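You operate a simulated robot arm through the tools that you are given. There is no shell and no other tool. Be economical: measure what you need, move in short steps, check, and stop when the job is done.

You run a simulated two-armed robot. Do the job below in one go: nothing can be reset, and whatever is moved stays where it is left.

## Task
Take the 1970 pink packer from the black cabinet top and leave it on the yellow pad. Put the orange brush on the black cabinet top away on the pack table top. Take the setting block and put it on top of the beam wiper. Take the ink pad and put it on top of the lapping block. Put the 2165 black packer from the chuck bench shelf on the white fixture card and the 1625 black packer on the chuck bench top. Fetch the chuck brush and set it on top of the cream tub. Push the export flap one shut. Do these in any order.

Only the result counts: the job must be done as asked and must still hold three seconds after the hand-in. Knocking over, shifting, dropping, spilling or breaking anything else fails it.

## Robot
Two 7-joint arms with two-finger parallel grippers on one trunk, on a base that drives. Base frame: it is fixed to the floor where the robot stands at the start and does not move with it; the origin is under the middle of the robot, x ahead of it, y to its left, z up; the surface under the hand at the start is at about z = 850. Readings come in mm, rad, newtons and seconds.
The left shoulder is at the start at [70, 133, 1201], the right one opposite. With the tool pointing down near the work surface each hand reaches from about 100 to 640 mm from the robot's upright axis, wherever it stands, measured 20 degrees to its own side. Places, roughly: beam wiper [500, -250, 750]; black packer [-2750, 6000, 500]; chuck bench top [-2600, 5900, 800]; chuck brush [-2750, 6000, 750]; cream tub [-750, 6000, 500]; export flap one [600, 1900, 500]; fixture card [-2500, 6000, 500]; ink pad [-2500, -3000, 750]; lapping block [-2000, -2750, 750]; orange brush (8x4x6 cm) [400, -100, 900]; pack table top [1900, 3300, 600]; pink packer [500, 0, 1000]; setting block [500, -250, 750]; yellow pad [750, 250, 750]. Payload 1.57 kg a hand.
Tool frame (each hand has its own): the origin (TCP) lies between the finger pads and is the grasp point; the fingertips stand 30 mm ahead of it; z points along the fingers, y is the line along which they close. The gripper opens to 80 mm. The fingers are 17 mm wide and 12 mm thick; the gripper's body (40 by 82 mm) begins 80 mm behind the TCP.
Orientation is that of the tool frame in the base frame, as [roll, pitch, yaw] about the fixed x, y, z axes, in that order (R = Rz(yaw) Ry(pitch) Rx(roll)). With the fingers straight down and closing along the base's y, the tool's x points along the base's -x, its y along +y and its z along -z.

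## Interface
- The arms move only by the tool arm_command. It takes "left_increments", "right_increments" or both (then of equal length, played together; a hand with none holds still); each is a list of rows, each a list of 6 numbers: the shift along the base's x, y, z in mm, then the turn, a rotation vector about the base's x, y, z in rad. In form: [[dx, dy, dz, ax, ay, az], ...]. A call has 1 to 10 rows; each row shifts and turns the commanded pose from where the row before left it. "left_fingers" and "right_fingers" are, for a hand that has rows, the finger opening in mm, from 0 to 80, set as the call begins (left out, the last holds). A row lasts 0.2 s, in which the tool goes at most 50 mm and 0.15 rad; a call with a longer step from one row to the next is refused whole, and so is a gripper value outside its range. Where a pose cannot be reached the arm comes as near as it can. A force on the tool above 40 N (or 10 N above the force at the start of the call, whichever is more), or a blocked arm, ends the call early, and 0.2 s more pass. The fingers move at their own pace (about 153 mm/s each) and stop on an object; they squeeze with about 43 N. The grip force told is the motor's: it shows also when the fingers shut on nothing. Time passes only in rows, and 0.2 s behind the last, so rows that do not move let the fingers close. It gives the time, the measured TCP pose, the force on the tool (base axes), the opening and the grip force at its end, in the units of the frame above (readings bear some noise), with the torque about the TCP (base axes, N m) and any sound that the robot's microphone picked up, and new pictures: "show" is both (left out), scene, wrist or none (wrist: the cameras of the hands that moved).
- Cameras (640 x 400 px; columns grow to the right, rows downward): "scene" is now at [128, -10.8, 1406.9]; the picture's right is [-0.14, -0.99, 0.00], its down [-0.75, 0.11, -0.66] and it looks along [0.65, -0.09, -0.76] (base axes); focal length 250 px, centre (320, 200). "left" rides on the left gripper at [72, 7, -122] in its tool frame; the picture's right is [-0.09, 1.00, 0.00], its down [-0.84, -0.08, -0.54] and it looks along [-0.54, -0.05, 0.84] (tool axes); focal length 238 px, centre (320, 200). "right" rides on the right gripper at [72, -7, -122] in its tool frame; the picture's right is [0.09, 1.00, 0.00], its down [-0.84, 0.08, -0.54] and it looks along [-0.54, 0.05, 0.84] (tool axes); focal length 238 px, centre (320, 200). There is no depth. A picture from a camera that has moved, and an enlarged one, comes with that camera's place and axes in the base frame and with its lens.
- slide_trunk(by): slides the trunk up (or, below 0, down) by that many mm; the arms and the scene camera ride with it, the base frame stays. It gives what a move gives, with no picture.
- base_move(legs): drives the robot by 1 to 6 legs, each [ahead, left, turn to the left] in mm, mm and rad, along the robot's own axes; the way and the turn of a leg run together, so that a leg with both is an arc; at most 1500 mm and 3.142 rad a leg. The arms and the cameras ride along, it lands a little off, and it stops where it bumps. It gives what a move gives, and a new picture of the scene camera.
- pan_tilt(pan, tilt): turns the head with the scene camera to pan (to the left, within 1.501 rad either way) and tilt (down, from -0.506 to 1.204), counted from straight ahead of the robot. It gives what a move gives, and a new picture of the scene camera.
- close_up(camera, box): a new picture of the part [left, top, right, bottom] of that camera's present view, enlarged. No time passes.
- close_job(): hands the job in; it is judged then, once.

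Work in short steps. Places have to be worked out from the pictures, the camera data and where the tool is seen: move nearer, look again, correct. Check each grasp and each placing, and mend what went wrong. You have 217 turns and 260 pictures in all, those below and enlarged ones among them. Open the grippers and draw the arms clear of the work before you hand the job in, unless the task says otherwise; then end with one line.

The tools are called after "Emit:" as name(argument=value, ...) on one line, values as JSON. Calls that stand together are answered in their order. arm_command: Moves the arms, as the interface text tells. Its arguments: {"type":"object","properties":{"left_increments":{"type":"array","items":{"type":"array","items":{"type":"number"}}},"left_fingers":{"type":"number"},"right_increments":{"type":"array","items":{"type":"array","items":{"type":"number"}}},"right_fingers":{"type":"number"},"show":{"type":"string","enum":["both","scene","wrist","none"]}},"required":[]} The other tools are called the same way: slide_trunk (by) slides the trunk up or down; base_move (legs) drives the base; pan_tilt (pan, tilt) turns the head that bears the scene camera; close_up (camera, box) takes an enlarged picture of a part of a camera's view; close_job () hands the job in.

At the start:

```text
clock: 0.0
left_position: [520.9, 140.0, 1136.5]
left_tcp_rot: [3.141, 0.0, -3.141]
left_force: [-0.6, 0.7, 0.2]
left_ft_torque: [0.03, 0.0, 0.01]
left_gripper_width: 80.2
left_grip_force: 0.0
right_position: [423.4, -333.7, 1198.1]
right_tcp_rot: [-3.141, -0.001, 3.141]
right_force: [0.3, -0.3, 0.5]
right_ft_torque: [-0.01, 0.0, -0.01]
right_gripper_width: 80.1
right_grip_force: 0.0
trunk travel left (down, up): [-775.0, 165.0]
robot x, y, heading: [1.3, -2.2, -0.001]
head pan, tilt: [-0.143, 0.857]
```

scene: 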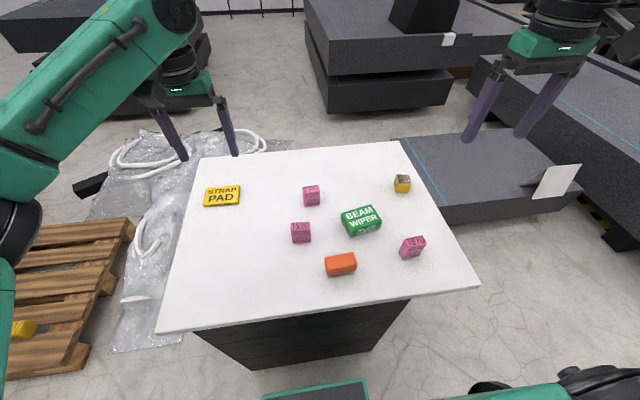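
right: 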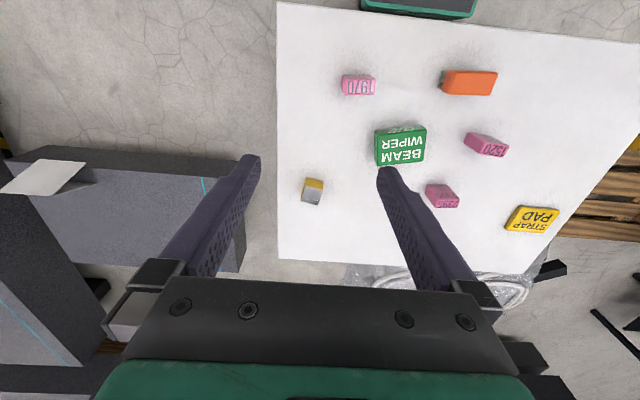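
left: 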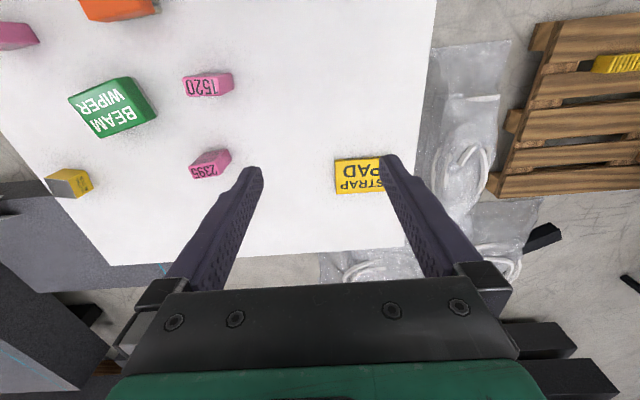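

The 1970 packer looks to be near (406,-274), the setting block near (618,-327), and the strap pad near (656,207). I enlarge the scene to refine these.

Emit:
close_up(camera="scene", box=[180, 140, 480, 300])

Emit:
base_move(legs=[[70, 0, 0]])

```text
2.13 times, centred on (330, 220) of scene
camera zoom: at [128.0, -10.8, 1406.9], right [-0.14, -0.99, 0.0], down [-0.75, 0.11, -0.66], along [0.65, -0.09, -0.76], focal length 532 px, centre (299, 157)
```

zoom: 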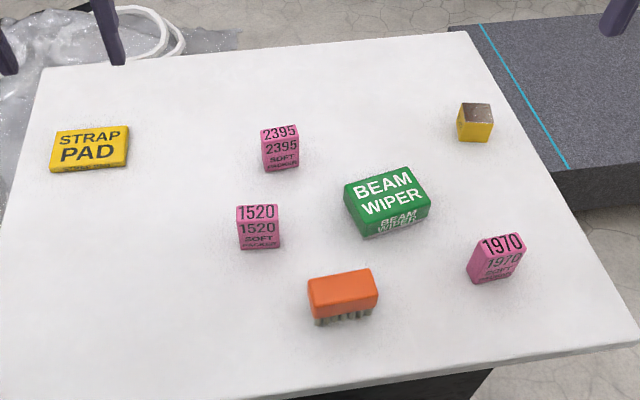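

```text
clock: 1.0
left_position: [585.1, 138.6, 1138.2]
left_tcp_rot: [-3.14, 0.005, -3.141]
left_force: [-0.6, -0.6, 0.5]
left_ft_torque: [0.0, -0.04, -0.01]
left_gripper_width: 80.3
left_grip_force: 0.1
right_position: [487.1, -335.1, 1200.4]
right_tcp_rot: [-3.141, 0.006, 3.14]
right_force: [0.0, -0.1, 0.9]
right_ft_torque: [0.01, -0.04, -0.03]
right_gripper_width: 79.9
right_grip_force: 0.0
trunk travel left (down, up): [-775.0, 165.0]
robot x, y, heading: [67.9, -4.3, -0.002]
head pan, tilt: [-0.143, 0.857]
camera scene: at [190.5, -11.0, 1407.6], right [-0.14, -0.99, 0.0], down [-0.74, 0.11, -0.66], along [0.65, -0.09, -0.75], focal length 250 px, centre (320, 200)
```

scene: 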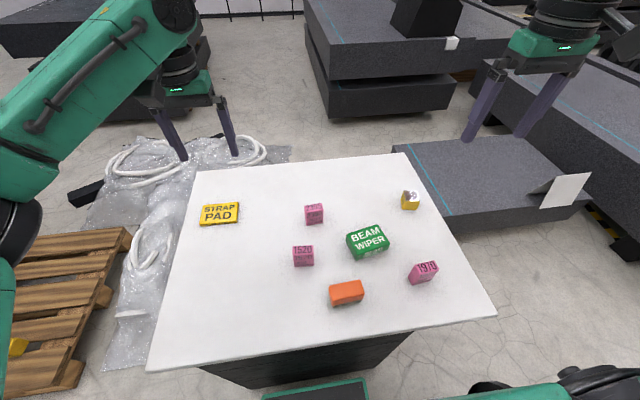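

No bump. I bring the right hand above the 1970 packer to look at it with the wrist camera.

Emit:
arm_command(right_increments=[[-16, 12, -40, 0, 0, 0], [-16, 12, -40, 0, 0, 0], [-16, 13, -40, 0, 0, 0], [-17, 13, -40, 0, 0, 0], [-17, 13, -30, 0, 0, 0], [0, 0, 0, 0, 0, 0]], show="both")

```text
clock: 2.4
left_position: [590.5, 139.8, 1135.5]
left_tcp_rot: [3.141, -0.002, 3.141]
left_force: [0.3, -0.3, 0.5]
left_ft_torque: [-0.02, -0.02, 0.0]
left_gripper_width: 80.0
left_grip_force: 0.0
right_position: [413.4, -272.9, 1008.2]
right_tcp_rot: [-3.141, 0.0, 3.141]
right_force: [-0.5, 0.7, -0.1]
right_ft_torque: [-0.01, 0.01, 0.0]
right_gripper_width: 79.9
right_grip_force: 0.2
trunk travel left (down, up): [-775.0, 165.0]
robot x, y, heading: [69.7, -0.7, 0.003]
head pan, tilt: [-0.143, 0.857]
camera scene: at [197.9, -10.9, 1406.8], right [-0.14, -0.99, 0.0], down [-0.75, 0.11, -0.65], along [0.65, -0.09, -0.76], focal length 250 px, centre (320, 200)
camera right: at [341.1, -278.2, 1130.6], right [-0.09, 1.0, 0.0], down [0.84, 0.08, 0.54], along [0.54, 0.05, -0.84], focal length 238 px, centre (320, 200)
```

scene: 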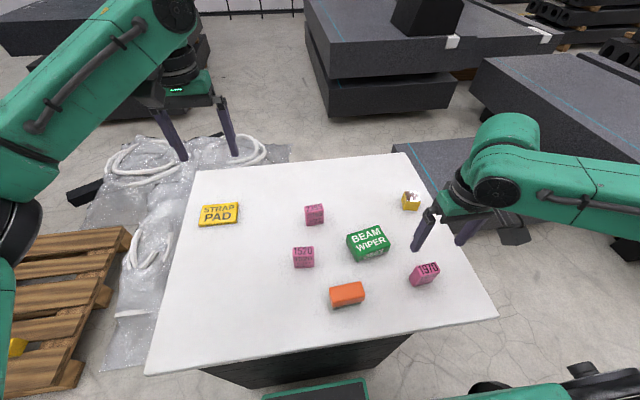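
right: 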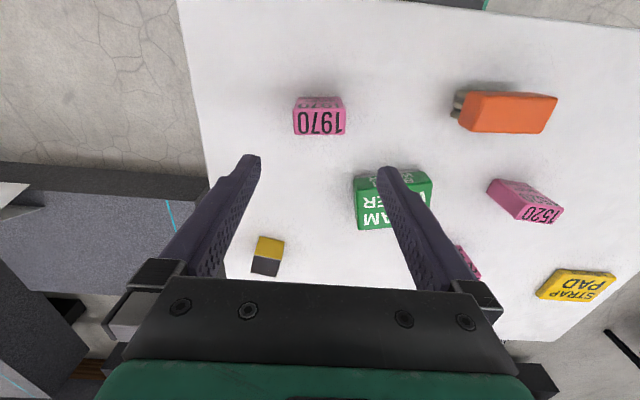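

The packer top is about (404,-273,~895), roughly 52 mm wide in y. I lower the hand partway and look again.

Emit:
arm_command(right_increments=[[-5, 0, -35, 0, 0, 0.05], [-4, 0, -33, 0, 0, 0.05], [0, 0, 0, 0, 0, 0]], show="wrist")

Emit:
close_up(camera="scene", box=[340, 180, 500, 300])

```text
clock: 3.2
left_position: [589.4, 138.9, 1135.2]
left_tcp_rot: [-3.141, 0.0, 3.141]
left_force: [0.8, 0.3, -0.5]
left_ft_torque: [-0.02, 0.01, 0.0]
left_gripper_width: 80.2
left_grip_force: 0.1
right_position: [404.9, -270.3, 936.8]
right_tcp_rot: [3.141, 0.002, -3.044]
right_force: [-0.6, -0.6, -0.5]
right_ft_torque: [0.02, 0.01, 0.03]
right_gripper_width: 80.0
right_grip_force: 0.1
trunk travel left (down, up): [-775.0, 165.0]
robot x, y, heading: [72.7, 1.3, 0.0]
head pan, tilt: [-0.143, 0.857]
camera right: at [333.2, -283.7, 1059.5], right [-0.19, 0.98, 0.0], down [0.82, 0.16, 0.54], along [0.53, 0.1, -0.84], focal length 238 px, centre (320, 200)
```

right: 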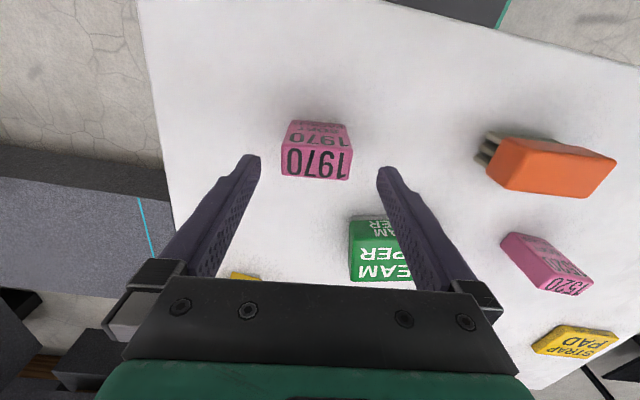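

```text
3.33 times, centred on (420, 240) of scene
camera zoom: at [196.6, -10.6, 1407.0], right [-0.14, -0.99, 0.0], down [-0.75, 0.11, -0.66], along [0.65, -0.09, -0.76], focal length 832 px, centre (-13, 67)
```

zoom: 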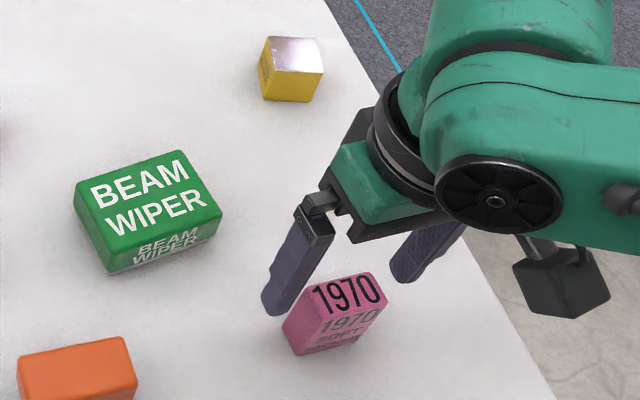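

Yaw is slightly overdone, so I turn back a bit and descend to TCP z≈886, then close on the packer.

Emit:
arm_command(right_increments=[[0, -2, -25, 0, 0, -0.05], [0, 0, -24, 0, 0, 0], [0, 0, 0, 0, 0, 0]], show="wrist")

Emit:
arm_command(right_increments=[[0, 0, 0, 0, 0, 0], [0, 0, 0, 0, 0, 0], [0, 0, 0, 0, 0, 0]], right_fingers=0, show="wrist")

```text
clock: 4.0
left_position: [589.8, 140.3, 1137.2]
left_tcp_rot: [3.141, -0.001, -3.141]
left_force: [0.5, 0.6, 0.2]
left_ft_torque: [0.0, 0.01, 0.0]
left_gripper_width: 80.0
left_grip_force: 0.0
right_position: [401.3, -274.9, 890.7]
right_tcp_rot: [3.142, 0.001, -3.094]
right_force: [0.6, 0.4, 0.4]
right_ft_torque: [0.01, -0.02, 0.01]
right_gripper_width: 80.3
right_grip_force: 0.0
trunk travel left (down, up): [-775.0, 165.0]
robot x, y, heading: [66.9, -1.8, 0.0]
head pan, tilt: [-0.143, 0.857]
camera right: at [328.5, -284.2, 1011.8], right [-0.14, 0.99, 0.0], down [0.83, 0.12, 0.54], along [0.54, 0.08, -0.84], focal length 238 px, centre (320, 200)
```

right: 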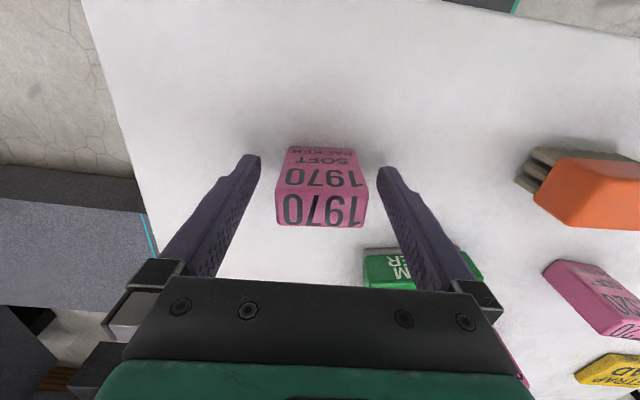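

```text
clock: 4.8
left_position: [589.8, 139.2, 1136.3]
left_tcp_rot: [-3.141, 0.001, 3.14]
left_force: [0.2, 0.6, 0.4]
left_ft_torque: [0.02, 0.01, 0.02]
left_gripper_width: 80.0
left_grip_force: 0.1
right_position: [400.9, -274.9, 890.9]
right_tcp_rot: [-3.141, -0.001, -3.095]
right_force: [0.7, -0.1, -0.1]
right_ft_torque: [0.02, -0.02, 0.01]
right_gripper_width: 47.7
right_grip_force: 43.2
trunk travel left (down, up): [-775.0, 165.0]
robot x, y, heading: [68.2, 3.8, -0.003]
head pan, tilt: [-0.143, 0.857]
camera right: at [328.6, -284.3, 1011.9], right [-0.14, 0.99, 0.0], down [0.83, 0.12, 0.54], along [0.54, 0.08, -0.84], focal length 238 px, centre (320, 200)
```

right: 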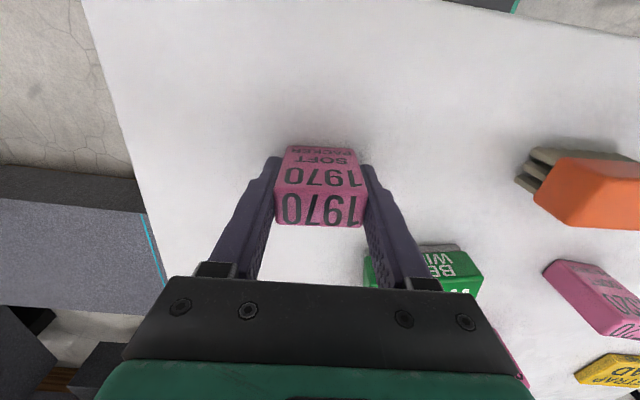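

Gripped (47.7 mm). I lift it, drive the base left 220 mm to bring the pad into reach of the right hand.

Emit:
arm_command(right_increments=[[0, 0, 40, 0, 0, 0], [0, 0, 45, 0, 0, 0], [0, 0, 45, 0, 0, 0], [0, 0, 0, 0, 0, 0]], show="none")

Emit:
base_move(legs=[[0, 220, 0]])

```text
clock: 5.8
left_position: [590.2, 137.4, 1136.8]
left_tcp_rot: [3.141, 0.0, 3.141]
left_force: [0.4, 0.5, 0.6]
left_ft_torque: [0.02, -0.02, 0.02]
left_gripper_width: 80.0
left_grip_force: 0.0
right_position: [399.6, -275.3, 1019.3]
right_tcp_rot: [3.139, 0.002, -3.092]
right_force: [0.3, 0.0, -0.6]
right_ft_torque: [0.01, -0.02, 0.01]
right_gripper_width: 47.5
right_grip_force: 43.3
trunk travel left (down, up): [-775.0, 165.0]
robot x, y, heading: [66.8, -0.8, 0.004]
head pan, tilt: [-0.143, 0.857]
```

```text
clock: 7.5
left_position: [587.9, 355.0, 1135.8]
left_tcp_rot: [3.139, 0.001, -3.139]
left_force: [0.5, -0.9, -0.8]
left_ft_torque: [-0.01, 0.04, -0.02]
left_gripper_width: 79.9
left_grip_force: 0.1
right_position: [402.5, -57.0, 1018.8]
right_tcp_rot: [3.139, 0.001, -3.088]
right_force: [-0.8, 0.3, -0.6]
right_ft_torque: [-0.02, 0.02, -0.01]
right_gripper_width: 47.1
right_grip_force: 42.8
trunk travel left (down, up): [-775.0, 165.0]
robot x, y, heading: [67.2, 214.0, 0.005]
head pan, tilt: [-0.143, 0.857]
camera scene: at [196.8, 203.5, 1406.9], right [-0.14, -0.99, 0.0], down [-0.75, 0.11, -0.66], along [0.65, -0.09, -0.76], focal length 250 px, centre (320, 200)
```

scene: 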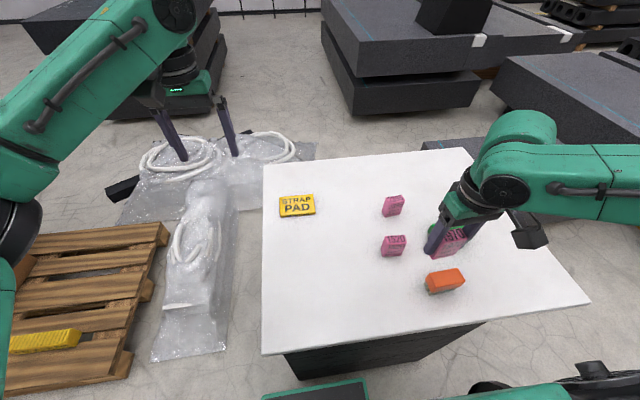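

The pad is at about (654,206). I move the held packer towards it, staying high, and look.

Emit:
arm_command(right_increments=[[30, 32, 0, 0, 0, 0], [30, 32, 0, 0, 0, 0], [30, 32, 0, 0, 0, 0], [30, 32, 0, 0, 0, 0], [30, 32, 0, 0, 0, 0], [30, 32, 0, 0, 0, 0], [30, 32, 0, 0, 0, 0], [10, 16, -30, 0, 0, -0.05], [0, 0, 0, 0, 0, 0]])

```text
clock: 9.5
left_position: [589.4, 357.4, 1135.6]
left_tcp_rot: [-3.141, 0.001, -3.138]
left_force: [1.7, -0.2, 0.5]
left_ft_torque: [-0.04, -0.01, 0.03]
left_gripper_width: 80.0
left_grip_force: 0.2
right_position: [550.1, 110.8, 1002.9]
right_tcp_rot: [-3.141, 0.001, -3.14]
right_force: [-0.1, -0.3, -1.4]
right_ft_torque: [-0.03, -0.02, -0.01]
right_gripper_width: 47.4
right_grip_force: 42.6
right hand out of reach, approached as far as the arm can: row 6, 7, 8
trunk travel left (down, up): [-775.0, 165.0]
robot x, y, heading: [66.9, 215.5, 0.005]
head pan, tilt: [-0.143, 0.857]
camera scene: at [196.6, 205.8, 1406.9], right [-0.14, -0.99, 0.0], down [-0.75, 0.1, -0.66], along [0.65, -0.09, -0.76], focal length 250 px, centre (320, 200)
camera right: at [478.6, 104.4, 1125.1], right [-0.09, 1.0, 0.0], down [0.84, 0.08, 0.54], along [0.54, 0.05, -0.84], focal length 238 px, centre (320, 200)
```

scene: 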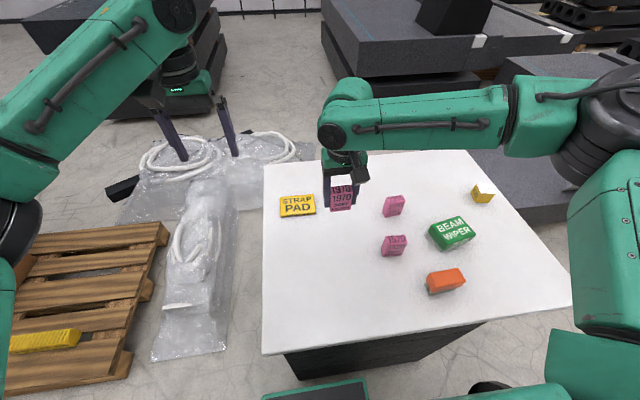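
right: 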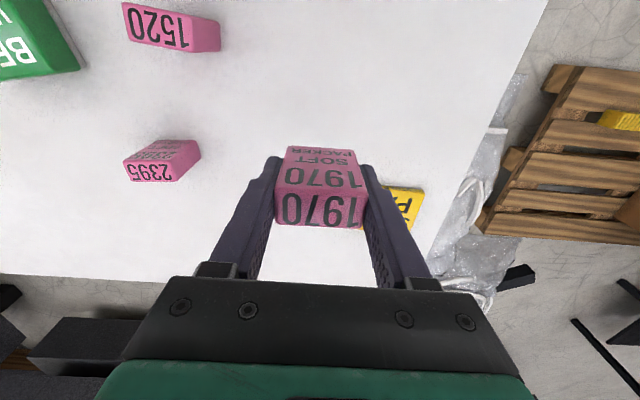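

Right hand hit its reach limit short of the pad. I draw it back a little, and drive further left and slightly ahead so that the pad lies ahead-right.

Emit:
arm_command(right_increments=[[-20, -40, 10, 0, 0, 0], [-20, -40, 10, 0, 0, 0], [0, 0, 0, 0, 0, 0]], show="none")

Emit:
base_move(legs=[[0, 200, 0], [40, 0, 0]])

```text
clock: 10.3
left_position: [589.7, 358.4, 1134.8]
left_tcp_rot: [-3.139, -0.002, -3.137]
left_force: [0.4, 0.3, -1.5]
left_ft_torque: [-0.03, 0.02, -0.01]
left_gripper_width: 80.0
left_grip_force: 0.0
right_position: [512.5, 29.9, 1022.6]
right_tcp_rot: [-3.14, -0.001, -3.139]
right_force: [-0.3, 0.3, -0.6]
right_ft_torque: [-0.01, -0.05, -0.04]
right_gripper_width: 47.3
right_grip_force: 43.2
trunk travel left (down, up): [-775.0, 165.0]
robot x, y, heading: [69.0, 215.4, 0.007]
head pan, tilt: [-0.143, 0.857]
```

```text
clock: 12.3
left_position: [621.1, 555.7, 1139.7]
left_tcp_rot: [3.139, 0.004, -3.131]
left_force: [-0.4, 0.0, 1.1]
left_ft_torque: [-0.01, -0.02, 0.03]
left_gripper_width: 80.1
left_grip_force: 0.1
right_position: [545.7, 229.2, 1025.1]
right_tcp_rot: [3.139, 0.007, -3.133]
right_force: [-0.7, -0.9, -0.1]
right_ft_torque: [0.01, -0.05, 0.01]
right_gripper_width: 47.4
right_grip_force: 42.9
trunk travel left (down, up): [-775.0, 165.0]
robot x, y, heading: [106.8, 415.1, 0.012]
head pan, tilt: [-0.143, 0.857]
camera scene: at [228.3, 401.2, 1407.7], right [-0.13, -0.99, 0.0], down [-0.75, 0.1, -0.66], along [0.65, -0.09, -0.75], focal length 250 px, centre (320, 200)
```

scene: 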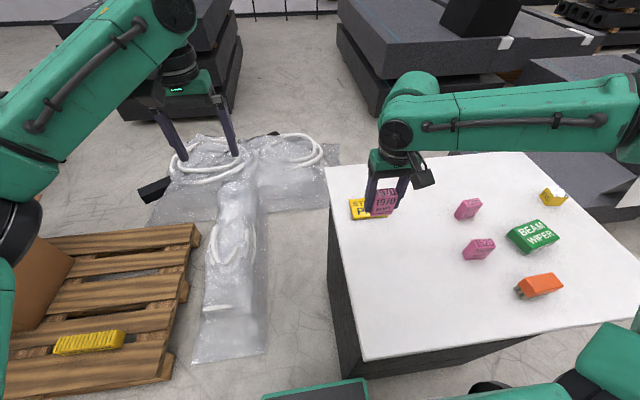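

Now I advance the packer above the pad and look with the wrist camera.

Emit:
arm_command(right_increments=[[27, -6, 0, 0, 0, 0], [27, -6, 0, 0, 0, 0], [27, -6, -10, 0, 0, 0], [22, -6, -20, 0, 0, 0], [0, 0, 0, 0, 0, 0]])

```text
clock: 13.5
left_position: [625.7, 557.3, 1135.9]
left_tcp_rot: [3.141, 0.002, -3.132]
left_force: [0.1, 0.4, 0.8]
left_ft_torque: [-0.03, -0.04, 0.0]
left_gripper_width: 80.0
left_grip_force: 0.1
right_position: [654.2, 205.3, 992.8]
right_tcp_rot: [-3.14, 0.001, -3.133]
right_force: [-0.3, 0.0, 0.6]
right_ft_torque: [0.0, -0.01, -0.02]
right_gripper_width: 47.1
right_grip_force: 43.3
trunk travel left (down, up): [-775.0, 165.0]
robot x, y, heading: [108.0, 410.6, 0.011]
head pan, tilt: [-0.143, 0.857]
camera scene: at [234.3, 402.8, 1407.1], right [-0.13, -0.99, 0.0], down [-0.75, 0.1, -0.66], along [0.65, -0.09, -0.75], focal length 250 px, centre (320, 200)
camera right: at [582.2, 197.5, 1114.0], right [-0.1, 0.99, 0.0], down [0.84, 0.09, 0.54], along [0.54, 0.05, -0.84], focal length 238 px, centre (320, 200)
```

scene: 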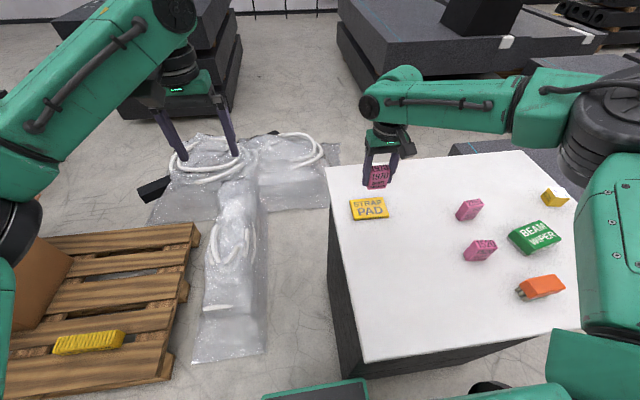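
right: 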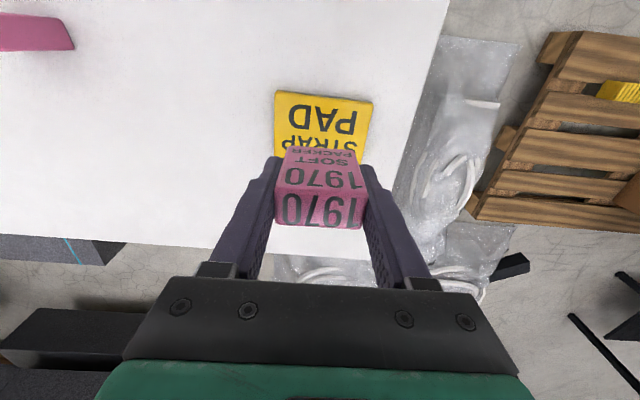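

The packer is over the pad's centre (653,203). I descend to z≈925 and check.

Emit:
arm_command(right_increments=[[0, -1, -35, 0, 0, 0], [0, -1, -33, 0, 0, 0], [0, 0, 0, 0, 0, 0]], show="wrist")

Emit:
close_up(camera="scene", box=[320, 140, 440, 230])

```text
clock: 14.3
left_position: [626.8, 557.6, 1136.2]
left_tcp_rot: [3.14, 0.001, -3.132]
left_force: [0.4, 0.1, 0.5]
left_ft_torque: [0.02, 0.01, 0.04]
left_gripper_width: 80.0
left_grip_force: 0.0
right_position: [638.7, 195.9, 932.4]
right_tcp_rot: [3.14, 0.002, -3.133]
right_force: [-1.2, -0.2, -1.0]
right_ft_torque: [-0.03, 0.0, -0.02]
right_gripper_width: 47.4
right_grip_force: 42.7
right hand out of reach, approached as far as the arm can: row 1, 2
trunk travel left (down, up): [-775.0, 165.0]
robot x, y, heading: [109.1, 411.4, 0.014]
head pan, tilt: [-0.143, 0.857]
camera right: at [566.7, 189.3, 1054.3], right [-0.1, 0.99, 0.0], down [0.83, 0.09, 0.54], along [0.54, 0.05, -0.84], focal length 238 px, centre (320, 200)
```

right: 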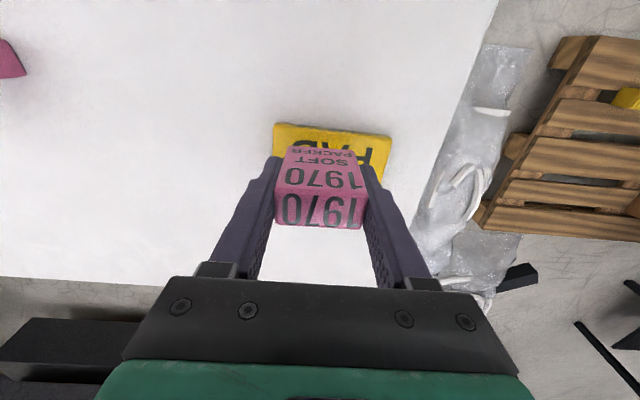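

```text
4.44 times, centred on (380, 185) of scene
camera zoom: at [235.6, 403.4, 1406.9], right [-0.13, -0.99, 0.0], down [-0.75, 0.1, -0.66], along [0.65, -0.09, -0.76], focal length 1110 px, centre (53, 267)
```

zoom: 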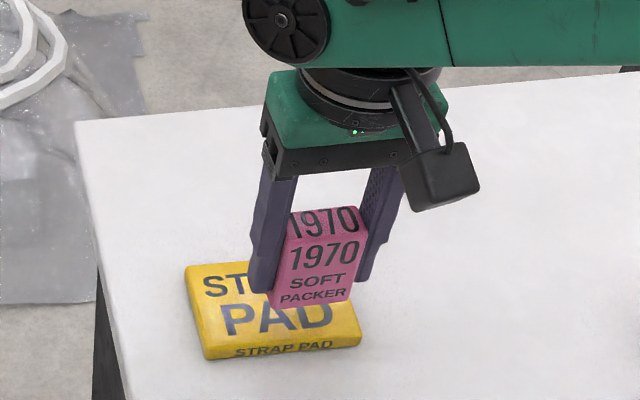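

The hand is at its reach limit again (638,196). I tilt the head down to see how much room the base has in front of the cabinet.

Emit:
pan_tilt(pan=-0.3, tilt=1.2)

```text
clock: 15.2
left_position: [628.0, 557.1, 1136.8]
left_tcp_rot: [3.142, 0.0, -3.132]
left_force: [0.1, 0.0, 0.6]
left_ft_torque: [0.01, 0.0, 0.01]
left_gripper_width: 80.0
left_grip_force: 0.1
right_position: [639.8, 195.8, 932.7]
right_tcp_rot: [-3.14, 0.001, -3.134]
right_force: [0.1, -0.2, -0.1]
right_ft_torque: [-0.05, 0.01, 0.02]
right_gripper_width: 47.2
right_grip_force: 42.8
trunk travel left (down, up): [-775.0, 165.0]
robot x, y, heading: [105.3, 413.0, 0.009]
head pan, tilt: [-0.3, 1.201]
camera scene: at [212.2, 397.3, 1383.7], right [-0.29, -0.96, 0.0], down [-0.89, 0.27, -0.36], along [0.35, -0.1, -0.93], focal length 250 px, centre (320, 200)
```

scene: 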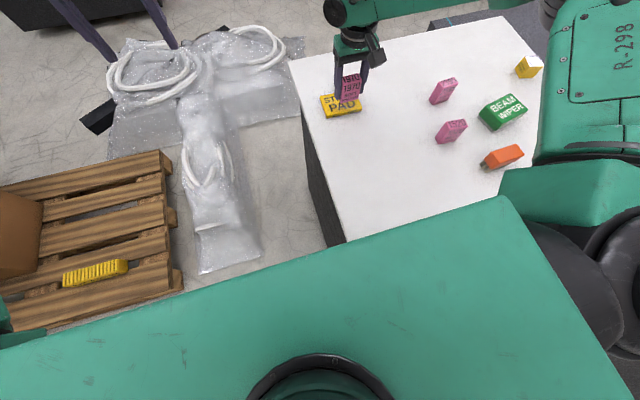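

The yoke hides the base at this tilt. I look with an intermediate tilt to see the base front against the cabinet's foot.

Emit:
pan_tilt(pan=-0.3, tilt=0.98)

```text
clock: 15.9
left_position: [627.0, 558.1, 1136.2]
left_tcp_rot: [-3.141, -0.001, -3.131]
left_force: [-0.1, 0.6, 0.2]
left_ft_torque: [0.0, 0.02, 0.02]
left_gripper_width: 80.1
left_grip_force: 0.0
right_position: [639.0, 196.0, 931.8]
right_tcp_rot: [-3.141, 0.002, -3.132]
right_force: [-0.2, 0.2, -0.5]
right_ft_torque: [-0.01, -0.03, 0.01]
right_gripper_width: 47.6
right_grip_force: 43.1
trunk travel left (down, up): [-775.0, 165.0]
robot x, y, heading: [106.2, 414.8, 0.01]
head pan, tilt: [-0.3, 0.979]
camera scene: at [226.4, 393.0, 1397.7], right [-0.29, -0.96, 0.0], down [-0.8, 0.24, -0.56], along [0.53, -0.16, -0.83], focal length 250 px, centre (320, 200)
```

scene: 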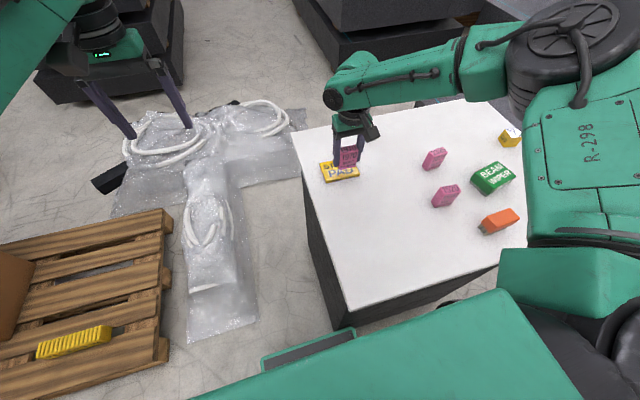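

The base is about ±190 wide with its front at 205 ahead, so straight ahead is tight, but further left it can pass beside the cabinet. I raise the hand, drive left 140, then ahead 100.

Emit:
arm_command(right_increments=[[-20, 0, 40, 0, 0, 0], [-20, 0, 40, 0, 0, 0], [0, 0, 0, 0, 0, 0]], show="none")

Emit:
base_move(legs=[[0, 150, 0], [90, 0, 0]])

```text
clock: 16.7
left_position: [629.5, 558.0, 1135.2]
left_tcp_rot: [3.141, -0.003, -3.131]
left_force: [0.9, 0.1, -0.1]
left_ft_torque: [-0.02, 0.0, -0.01]
left_gripper_width: 80.3
left_grip_force: 0.1
right_position: [599.0, 196.6, 1009.7]
right_tcp_rot: [3.141, 0.0, -3.134]
right_force: [-0.1, -0.9, -0.4]
right_ft_torque: [0.0, 0.0, 0.02]
right_gripper_width: 47.2
right_grip_force: 43.4
trunk travel left (down, up): [-775.0, 165.0]
robot x, y, heading: [108.2, 414.8, 0.013]
head pan, tilt: [-0.3, 0.979]
```

```text
clock: 18.8
left_position: [710.7, 704.7, 1138.1]
left_tcp_rot: [3.141, 0.004, -3.131]
left_force: [-0.4, 0.2, 0.0]
left_ft_torque: [0.02, 0.0, 0.01]
left_gripper_width: 80.0
left_grip_force: 0.1
right_position: [682.6, 344.1, 1011.8]
right_tcp_rot: [-3.141, 0.004, -3.136]
right_force: [0.2, -0.6, -0.7]
right_ft_torque: [-0.01, -0.02, 0.03]
right_gripper_width: 47.3
right_grip_force: 42.7
trunk travel left (down, up): [-775.0, 165.0]
robot x, y, heading: [194.7, 558.7, 0.009]
head pan, tilt: [-0.3, 0.979]
camera scene: at [309.8, 540.4, 1398.1], right [-0.29, -0.96, 0.0], down [-0.79, 0.24, -0.56], along [0.54, -0.16, -0.83], focal length 250 px, centre (320, 200)
```

scene: 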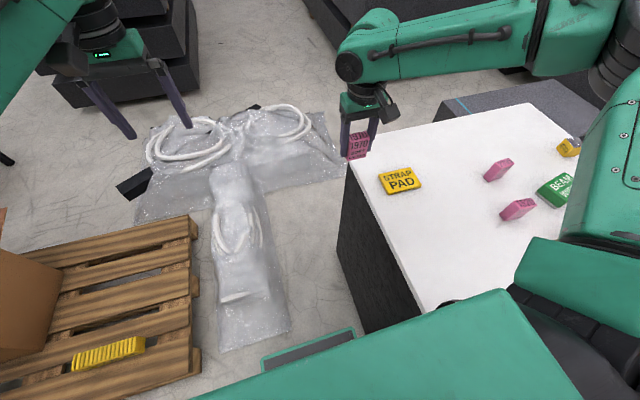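

Clear. Now the pad is easily in reach; I move over it and lower.

Emit:
arm_command(right_increments=[[-8, -36, 0, 0, 0, 0], [-8, -36, 0, 0, 0, 0], [-8, -36, 0, 0, 0, 0], [-8, -33, 0, 0, 0, 0], [0, 0, -40, 0, 0, 0], [0, 0, -35, 0, 0, 0], [0, 0, 0, 0, 0, 0]], show="wrist")

Emit:
close_up(camera="scene", box=[340, 110, 460, 210])

```text
clock: 20.4
left_position: [713.7, 704.1, 1137.3]
left_tcp_rot: [3.141, 0.001, -3.133]
left_force: [0.2, 0.1, -0.7]
left_ft_torque: [0.0, -0.05, 0.04]
left_gripper_width: 79.8
left_grip_force: 0.0
right_position: [649.5, 207.1, 936.7]
right_tcp_rot: [-3.141, 0.003, -3.132]
right_force: [0.0, -0.3, -0.6]
right_ft_torque: [0.01, 0.01, -0.01]
right_gripper_width: 47.3
right_grip_force: 42.6
trunk travel left (down, up): [-775.0, 165.0]
robot x, y, heading: [195.7, 561.1, 0.007]
head pan, tilt: [-0.3, 0.979]
camera right: at [577.1, 199.0, 1057.3], right [-0.1, 0.99, 0.0], down [0.84, 0.09, 0.54], along [0.54, 0.05, -0.84], focal length 238 px, centre (320, 200)
```

right: 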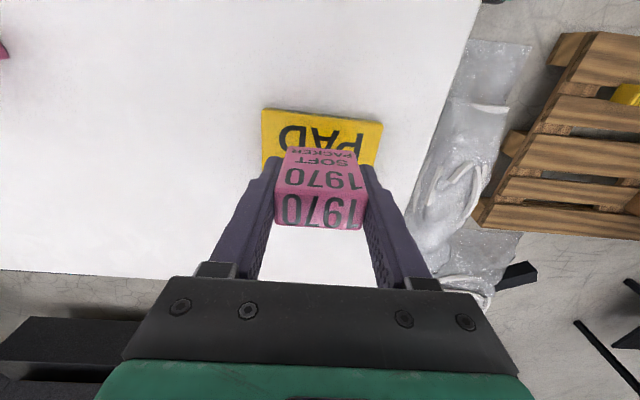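

```text
4.00 times, centred on (400, 160) of scene
camera zoom: at [312.2, 539.8, 1397.9], right [-0.29, -0.96, 0.0], down [-0.8, 0.24, -0.56], along [0.53, -0.16, -0.83], focal length 998 px, centre (0, 360)
```

zoom: 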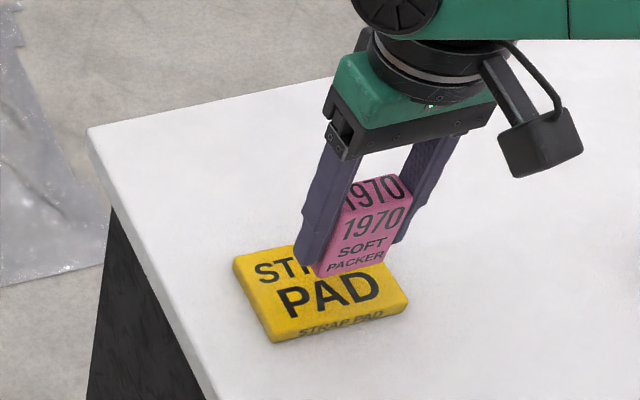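

Aligned within a few mm. I lower in small steps until contact.

Emit:
arm_command(right_increments=[[4, -3, -12, 0, 0, 0], [0, 0, -8, 0, 0, 0], [0, 0, -4, 0, 0, 0], [0, 0, -4, 0, 0, 0], [0, 0, 0, 0, 0, 0]], show="none")

Emit:
close_up(camera="scene", box=[340, 110, 460, 210])

```text
clock: 21.6
left_position: [713.7, 705.7, 1135.6]
left_tcp_rot: [3.141, 0.0, -3.134]
left_force: [-0.3, 0.2, 0.0]
left_ft_torque: [0.02, -0.03, 0.0]
left_gripper_width: 79.8
left_grip_force: 0.0
right_position: [654.9, 201.3, 907.7]
right_tcp_rot: [3.141, 0.0, -3.134]
right_force: [-0.5, 0.4, -0.8]
right_ft_torque: [0.01, 0.0, -0.06]
right_gripper_width: 47.3
right_grip_force: 43.0
trunk travel left (down, up): [-775.0, 165.0]
robot x, y, heading: [194.1, 561.3, 0.01]
head pan, tilt: [-0.3, 0.979]
```

```text
4.00 times, centred on (400, 160) of scene
camera zoom: at [313.1, 540.0, 1397.8], right [-0.29, -0.96, 0.0], down [-0.8, 0.24, -0.56], along [0.53, -0.16, -0.83], focal length 998 px, centre (0, 360)
```

zoom: 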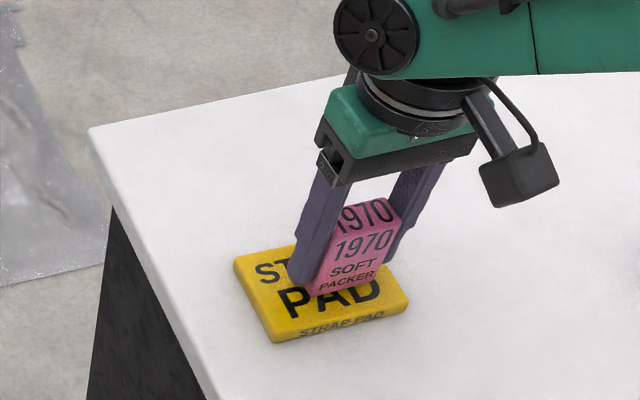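

Not touching yet; I keep going down in 2–3 mm steps.

Emit:
arm_command(right_increments=[[0, 0, -3, 0, 0, 0], [0, 0, -3, 0, 0, 0], [0, 0, -2, 0, 0, 0], [0, 0, 0, 0, 0, 0]], show="none")

Emit:
close_up(camera="scene", box=[360, 130, 440, 210])

```text
clock: 22.6
left_position: [711.9, 704.7, 1137.8]
left_tcp_rot: [-3.138, 0.002, -3.132]
left_force: [0.4, 0.5, -0.8]
left_ft_torque: [0.0, 0.05, -0.04]
left_gripper_width: 80.2
left_grip_force: 0.1
right_position: [654.8, 200.7, 902.3]
right_tcp_rot: [-3.139, 0.005, -3.134]
right_force: [0.8, -4.0, 16.9]
right_ft_torque: [-0.03, 0.03, 0.02]
right_gripper_width: 47.1
right_grip_force: 43.1
trunk travel left (down, up): [-775.0, 165.0]
robot x, y, heading: [196.8, 561.0, 0.008]
head pan, tilt: [-0.3, 0.979]
```

```text
5.00 times, centred on (400, 170) of scene
camera zoom: at [310.6, 541.0, 1398.2], right [-0.29, -0.96, 0.0], down [-0.79, 0.24, -0.56], along [0.54, -0.16, -0.83], focal length 1248 px, centre (-80, 350)
```

zoom: 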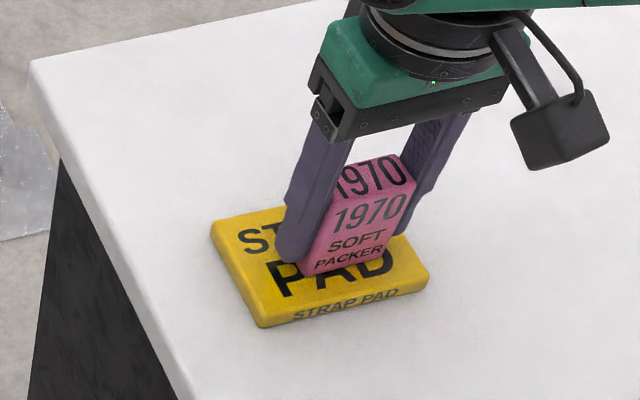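

Contact at 17 N. I ease up a millimetre, release, and rise.

Emit:
arm_command(right_increments=[[0, 0, 1, 0, 0, 0], [0, 0, 0, 0, 0, 0], [0, 0, 0, 0, 0, 0]], right_fingers=80, show="none")

Emit:
arm_command(right_increments=[[0, 0, 30, 0, 0, 0], [0, 0, 40, 0, 0, 0], [0, 0, 40, 0, 0, 0], [0, 0, 40, 0, 0, 0], [0, 0, 0, 0, 0, 0]], show="scene")

```text
clock: 23.4
left_position: [714.2, 704.4, 1135.9]
left_tcp_rot: [-3.141, 0.001, -3.132]
left_force: [-0.2, -0.6, 1.2]
left_ft_torque: [0.0, -0.02, -0.03]
left_gripper_width: 80.1
left_grip_force: 0.1
right_position: [655.9, 201.4, 900.0]
right_tcp_rot: [3.141, 0.002, -3.134]
right_force: [0.4, 0.5, -0.1]
right_ft_torque: [0.0, -0.02, 0.01]
right_gripper_width: 79.7
right_grip_force: 0.0
trunk travel left (down, up): [-775.0, 165.0]
robot x, y, heading: [193.9, 561.4, 0.01]
head pan, tilt: [-0.3, 0.979]
```

```text
clock: 24.6
left_position: [714.4, 704.3, 1136.7]
left_tcp_rot: [3.141, -0.001, -3.133]
left_force: [-0.2, 0.2, 0.0]
left_ft_torque: [0.01, 0.03, -0.02]
left_gripper_width: 80.1
left_grip_force: 0.0
right_position: [655.8, 203.8, 1051.5]
right_tcp_rot: [-3.141, 0.0, -3.133]
right_force: [-0.5, 0.8, 0.5]
right_ft_torque: [-0.04, -0.01, -0.02]
right_gripper_width: 80.0
right_grip_force: 0.1
trunk travel left (down, up): [-775.0, 165.0]
robot x, y, heading: [193.8, 559.1, 0.009]
head pan, tilt: [-0.3, 0.979]
camera scene: at [313.4, 539.9, 1397.7], right [-0.29, -0.96, 0.0], down [-0.8, 0.24, -0.56], along [0.53, -0.16, -0.83], focal length 250 px, centre (320, 200)
```

scene: 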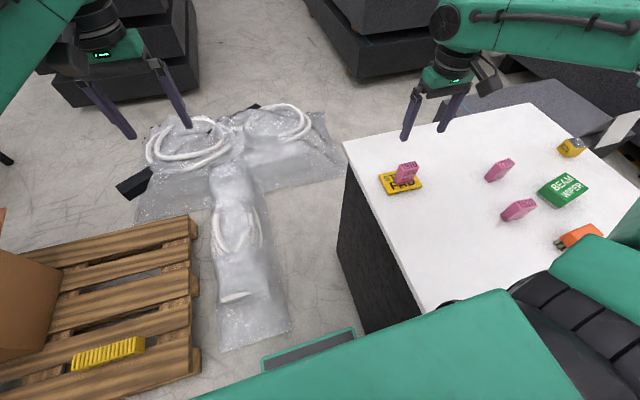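

1970 packer stands on the pad. Next, the setting block: I back off, drive right along the cabinet front, and forward a bit.

Emit:
base_move(legs=[[-130, 0, 0], [0, -700, 0], [30, 0, -0.01]])

```text
clock: 29.9
left_position: [623.0, -35.6, 1139.9]
left_tcp_rot: [-3.141, 0.007, -3.135]
left_force: [-0.5, 0.8, 1.1]
left_ft_torque: [-0.01, -0.02, 0.0]
left_gripper_width: 79.9
left_grip_force: 0.0
right_position: [563.5, -536.5, 1054.9]
right_tcp_rot: [-3.141, 0.008, -3.135]
right_force: [-0.2, -0.1, -0.1]
right_ft_torque: [-0.02, -0.01, -0.03]
right_gripper_width: 80.1
right_grip_force: 0.0
trunk travel left (down, up): [-775.0, 165.0]
robot x, y, heading: [109.4, -178.1, 0.004]
head pan, tilt: [-0.3, 0.979]
camera scene: at [220.7, -198.9, 1398.5], right [-0.29, -0.96, 0.0], down [-0.79, 0.24, -0.56], along [0.54, -0.16, -0.83], focal length 250 px, centre (320, 200)
```

scene: 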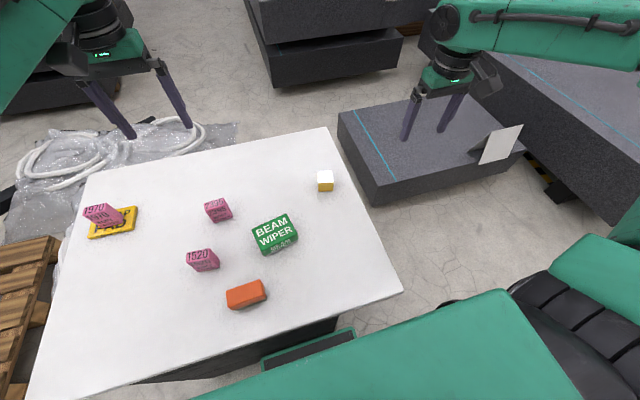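

Setting block at about (622,-332). I move the right hand above it.

Emit:
arm_command(right_increments=[[11, 41, -10, 0, 0, 0], [11, 41, -15, 0, 0, 0], [11, 41, -20, 0, 0, 0], [11, 41, -20, 0, 0, 0], [10, 40, -25, 0, 0, 0], [0, 0, 0, 0, 0, 0]], show="wrist")

Emit:
close_up(camera="scene", box=[240, 150, 360, 270])

```text
clock: 31.3
left_position: [628.7, -36.8, 1137.3]
left_tcp_rot: [-3.141, 0.002, -3.133]
left_force: [0.3, -0.6, 0.5]
left_ft_torque: [-0.01, 0.0, -0.02]
left_gripper_width: 80.0
left_grip_force: 0.1
right_position: [620.5, -337.6, 961.0]
right_tcp_rot: [3.14, 0.002, -3.136]
right_force: [-0.3, -0.6, 0.1]
right_ft_torque: [0.02, 0.0, 0.0]
right_gripper_width: 80.2
right_grip_force: 0.0
right hand out of reach, approached as far as the arm can: row 5
trunk travel left (down, up): [-775.0, 165.0]
robot x, y, heading: [107.7, -179.2, 0.006]
head pan, tilt: [-0.3, 0.979]
camera right: at [548.0, -344.4, 1082.2], right [-0.1, 1.0, 0.0], down [0.83, 0.08, 0.54], along [0.54, 0.05, -0.84], focal length 238 px, centre (320, 200)
```

right: 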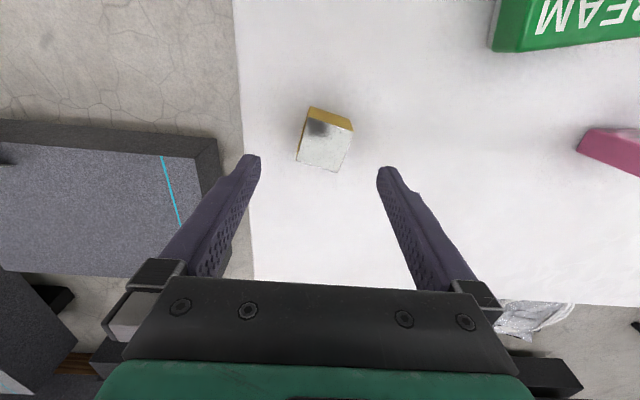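

```text
3.33 times, centred on (300, 210) of scene
camera zoom: at [227.2, -200.6, 1397.8], right [-0.29, -0.96, 0.0], down [-0.79, 0.24, -0.56], along [0.53, -0.16, -0.83], focal length 832 px, centre (387, 167)
```

zoom: 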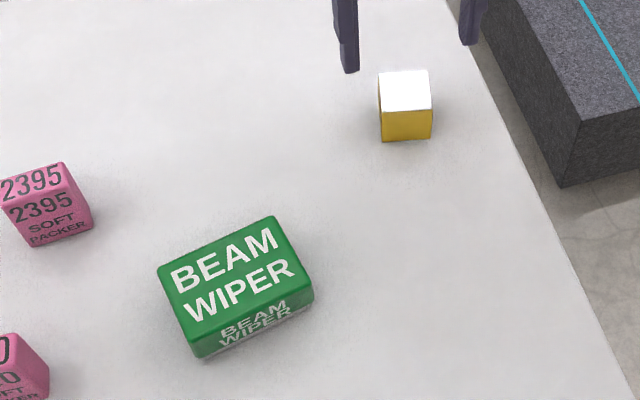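

Block centre ≈ (619,-335), a ~38 mm cube turned about -0.17 rad. I shift the base left 80 to gain reach, then bring the hand back over the block with that turn.

Emit:
base_move(legs=[[0, 80, 0]])

Emit:
arm_command(right_increments=[[-2, -38, 0, 0, 0, -0.09], [-2, -38, 0, 0, 0, -0.08], [0, 0, -25, 0, 0, 0], [0, 0, 0, 0, 0, 0]], show="wrist")

```text
clock: 32.4
left_position: [627.2, 40.1, 1136.8]
left_tcp_rot: [3.141, -0.002, -3.137]
left_force: [-0.8, 0.0, 0.6]
left_ft_torque: [0.02, -0.01, 0.03]
left_gripper_width: 80.3
left_grip_force: 0.0
right_position: [620.3, -261.2, 960.6]
right_tcp_rot: [3.139, 0.002, -3.138]
right_force: [0.4, 0.1, -0.3]
right_ft_torque: [-0.03, -0.05, 0.01]
right_gripper_width: 80.0
right_grip_force: 0.0
trunk travel left (down, up): [-775.0, 165.0]
robot x, y, heading: [107.6, -102.0, 0.002]
head pan, tilt: [-0.3, 0.979]
camera scene: at [227.1, -123.8, 1397.7], right [-0.29, -0.96, 0.0], down [-0.79, 0.24, -0.56], along [0.53, -0.16, -0.83], focal length 250 px, centre (320, 200)
```

scene: 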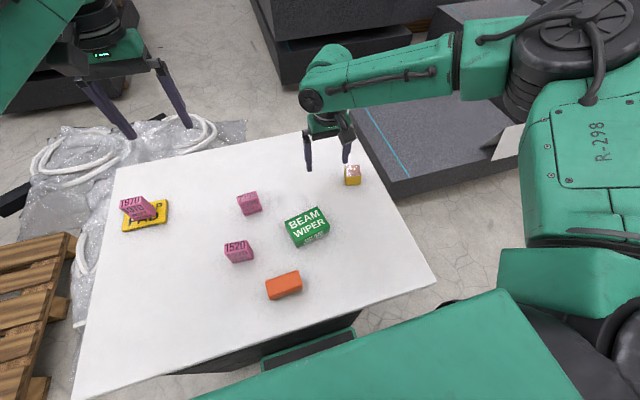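

```text
clock: 33.4
left_position: [627.9, 40.6, 1135.8]
left_tcp_rot: [-3.141, 0.002, -3.136]
left_force: [-0.9, 0.6, -0.2]
left_ft_torque: [0.02, 0.02, 0.0]
left_gripper_width: 80.2
left_grip_force: 0.0
right_position: [614.2, -335.2, 936.1]
right_tcp_rot: [3.14, 0.003, 2.978]
right_force: [0.1, -1.0, 0.6]
right_ft_torque: [0.06, 0.01, 0.02]
right_gripper_width: 80.0
right_grip_force: 0.0
trunk travel left (down, up): [-775.0, 165.0]
robot x, y, heading: [108.8, -99.8, 0.008]
head pan, tilt: [-0.3, 0.979]
camera right: at [541.6, -329.0, 1058.1], right [0.07, 1.0, 0.0], down [0.84, -0.06, 0.54], along [0.54, -0.04, -0.84], focal length 238 px, centre (320, 200)
```

right: 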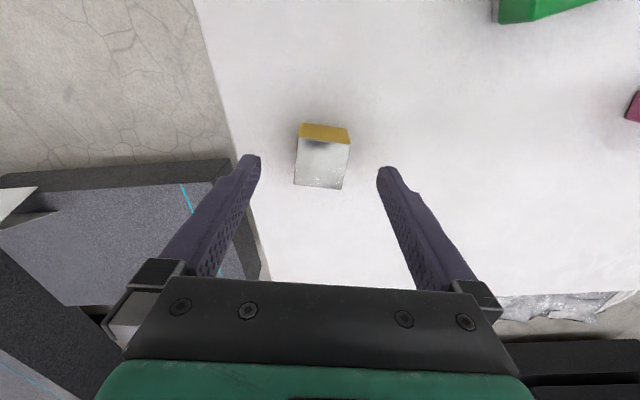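

Center ≈ (618,-334); I add -0.08 rad, descend to z≈884 and grip.

Emit:
arm_command(right_increments=[[4, 1, -25, 0, 0, -0.08], [0, 0, -27, 0, 0, 0], [0, 0, 0, 0, 0, 0]], show="wrist")

Emit:
arm_command(right_increments=[[0, 0, 0, 0, 0, 0], [0, 0, 0, 0, 0, 0], [0, 0, 0, 0, 0, 0]], right_fingers=0, show="wrist")

```text
clock: 34.2
left_position: [626.5, 41.8, 1137.8]
left_tcp_rot: [-3.141, 0.001, -3.135]
left_force: [-0.9, 0.9, 0.6]
left_ft_torque: [0.01, -0.04, -0.03]
left_gripper_width: 79.9
left_grip_force: 0.1
right_position: [616.3, -336.1, 886.4]
right_tcp_rot: [3.14, 0.006, 2.898]
right_force: [-0.5, -0.2, -0.1]
right_ft_torque: [0.01, -0.01, 0.01]
right_gripper_width: 79.8
right_grip_force: 0.1
right hand out of reach, approached as far as the arm can: row 2
trunk travel left (down, up): [-775.0, 165.0]
robot x, y, heading: [107.9, -95.3, 0.004]
head pan, tilt: [-0.3, 0.979]
camera right: at [544.1, -324.8, 1007.3], right [0.15, 0.99, 0.0], down [0.83, -0.13, 0.55], along [0.54, -0.08, -0.84], focal length 238 px, centre (320, 200)
```

right: 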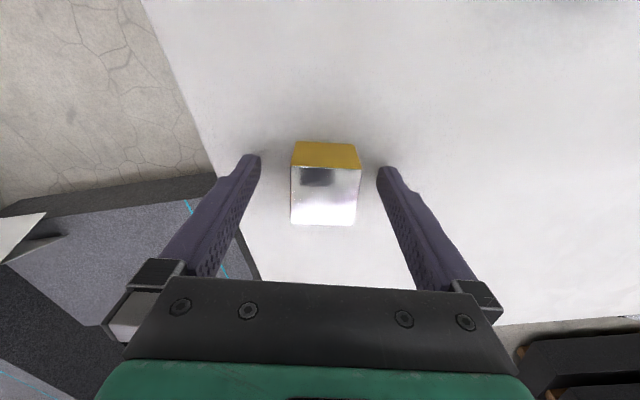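

```text
clock: 35.0
left_position: [628.0, 43.6, 1136.3]
left_tcp_rot: [3.142, 0.0, -3.136]
left_force: [0.5, 0.8, 0.0]
left_ft_torque: [-0.01, -0.03, 0.0]
left_gripper_width: 80.0
left_grip_force: 0.0
right_position: [617.7, -335.0, 887.3]
right_tcp_rot: [3.141, 0.003, 2.898]
right_force: [0.5, 1.3, 0.3]
right_ft_torque: [-0.07, -0.09, 0.02]
right_gripper_width: 39.8
right_grip_force: 43.0
trunk travel left (down, up): [-775.0, 165.0]
robot x, y, heading: [108.7, -99.3, 0.009]
head pan, tilt: [-0.3, 0.979]
camera right: at [545.1, -324.2, 1007.1], right [0.15, 0.99, 0.0], down [0.83, -0.13, 0.55], along [0.54, -0.08, -0.84], focal length 238 px, centre (320, 200)
```

right: 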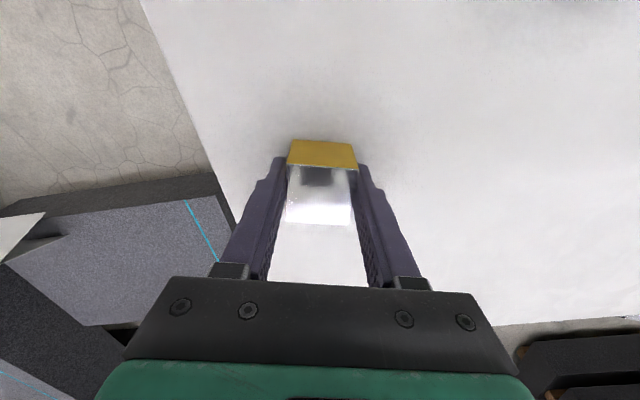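

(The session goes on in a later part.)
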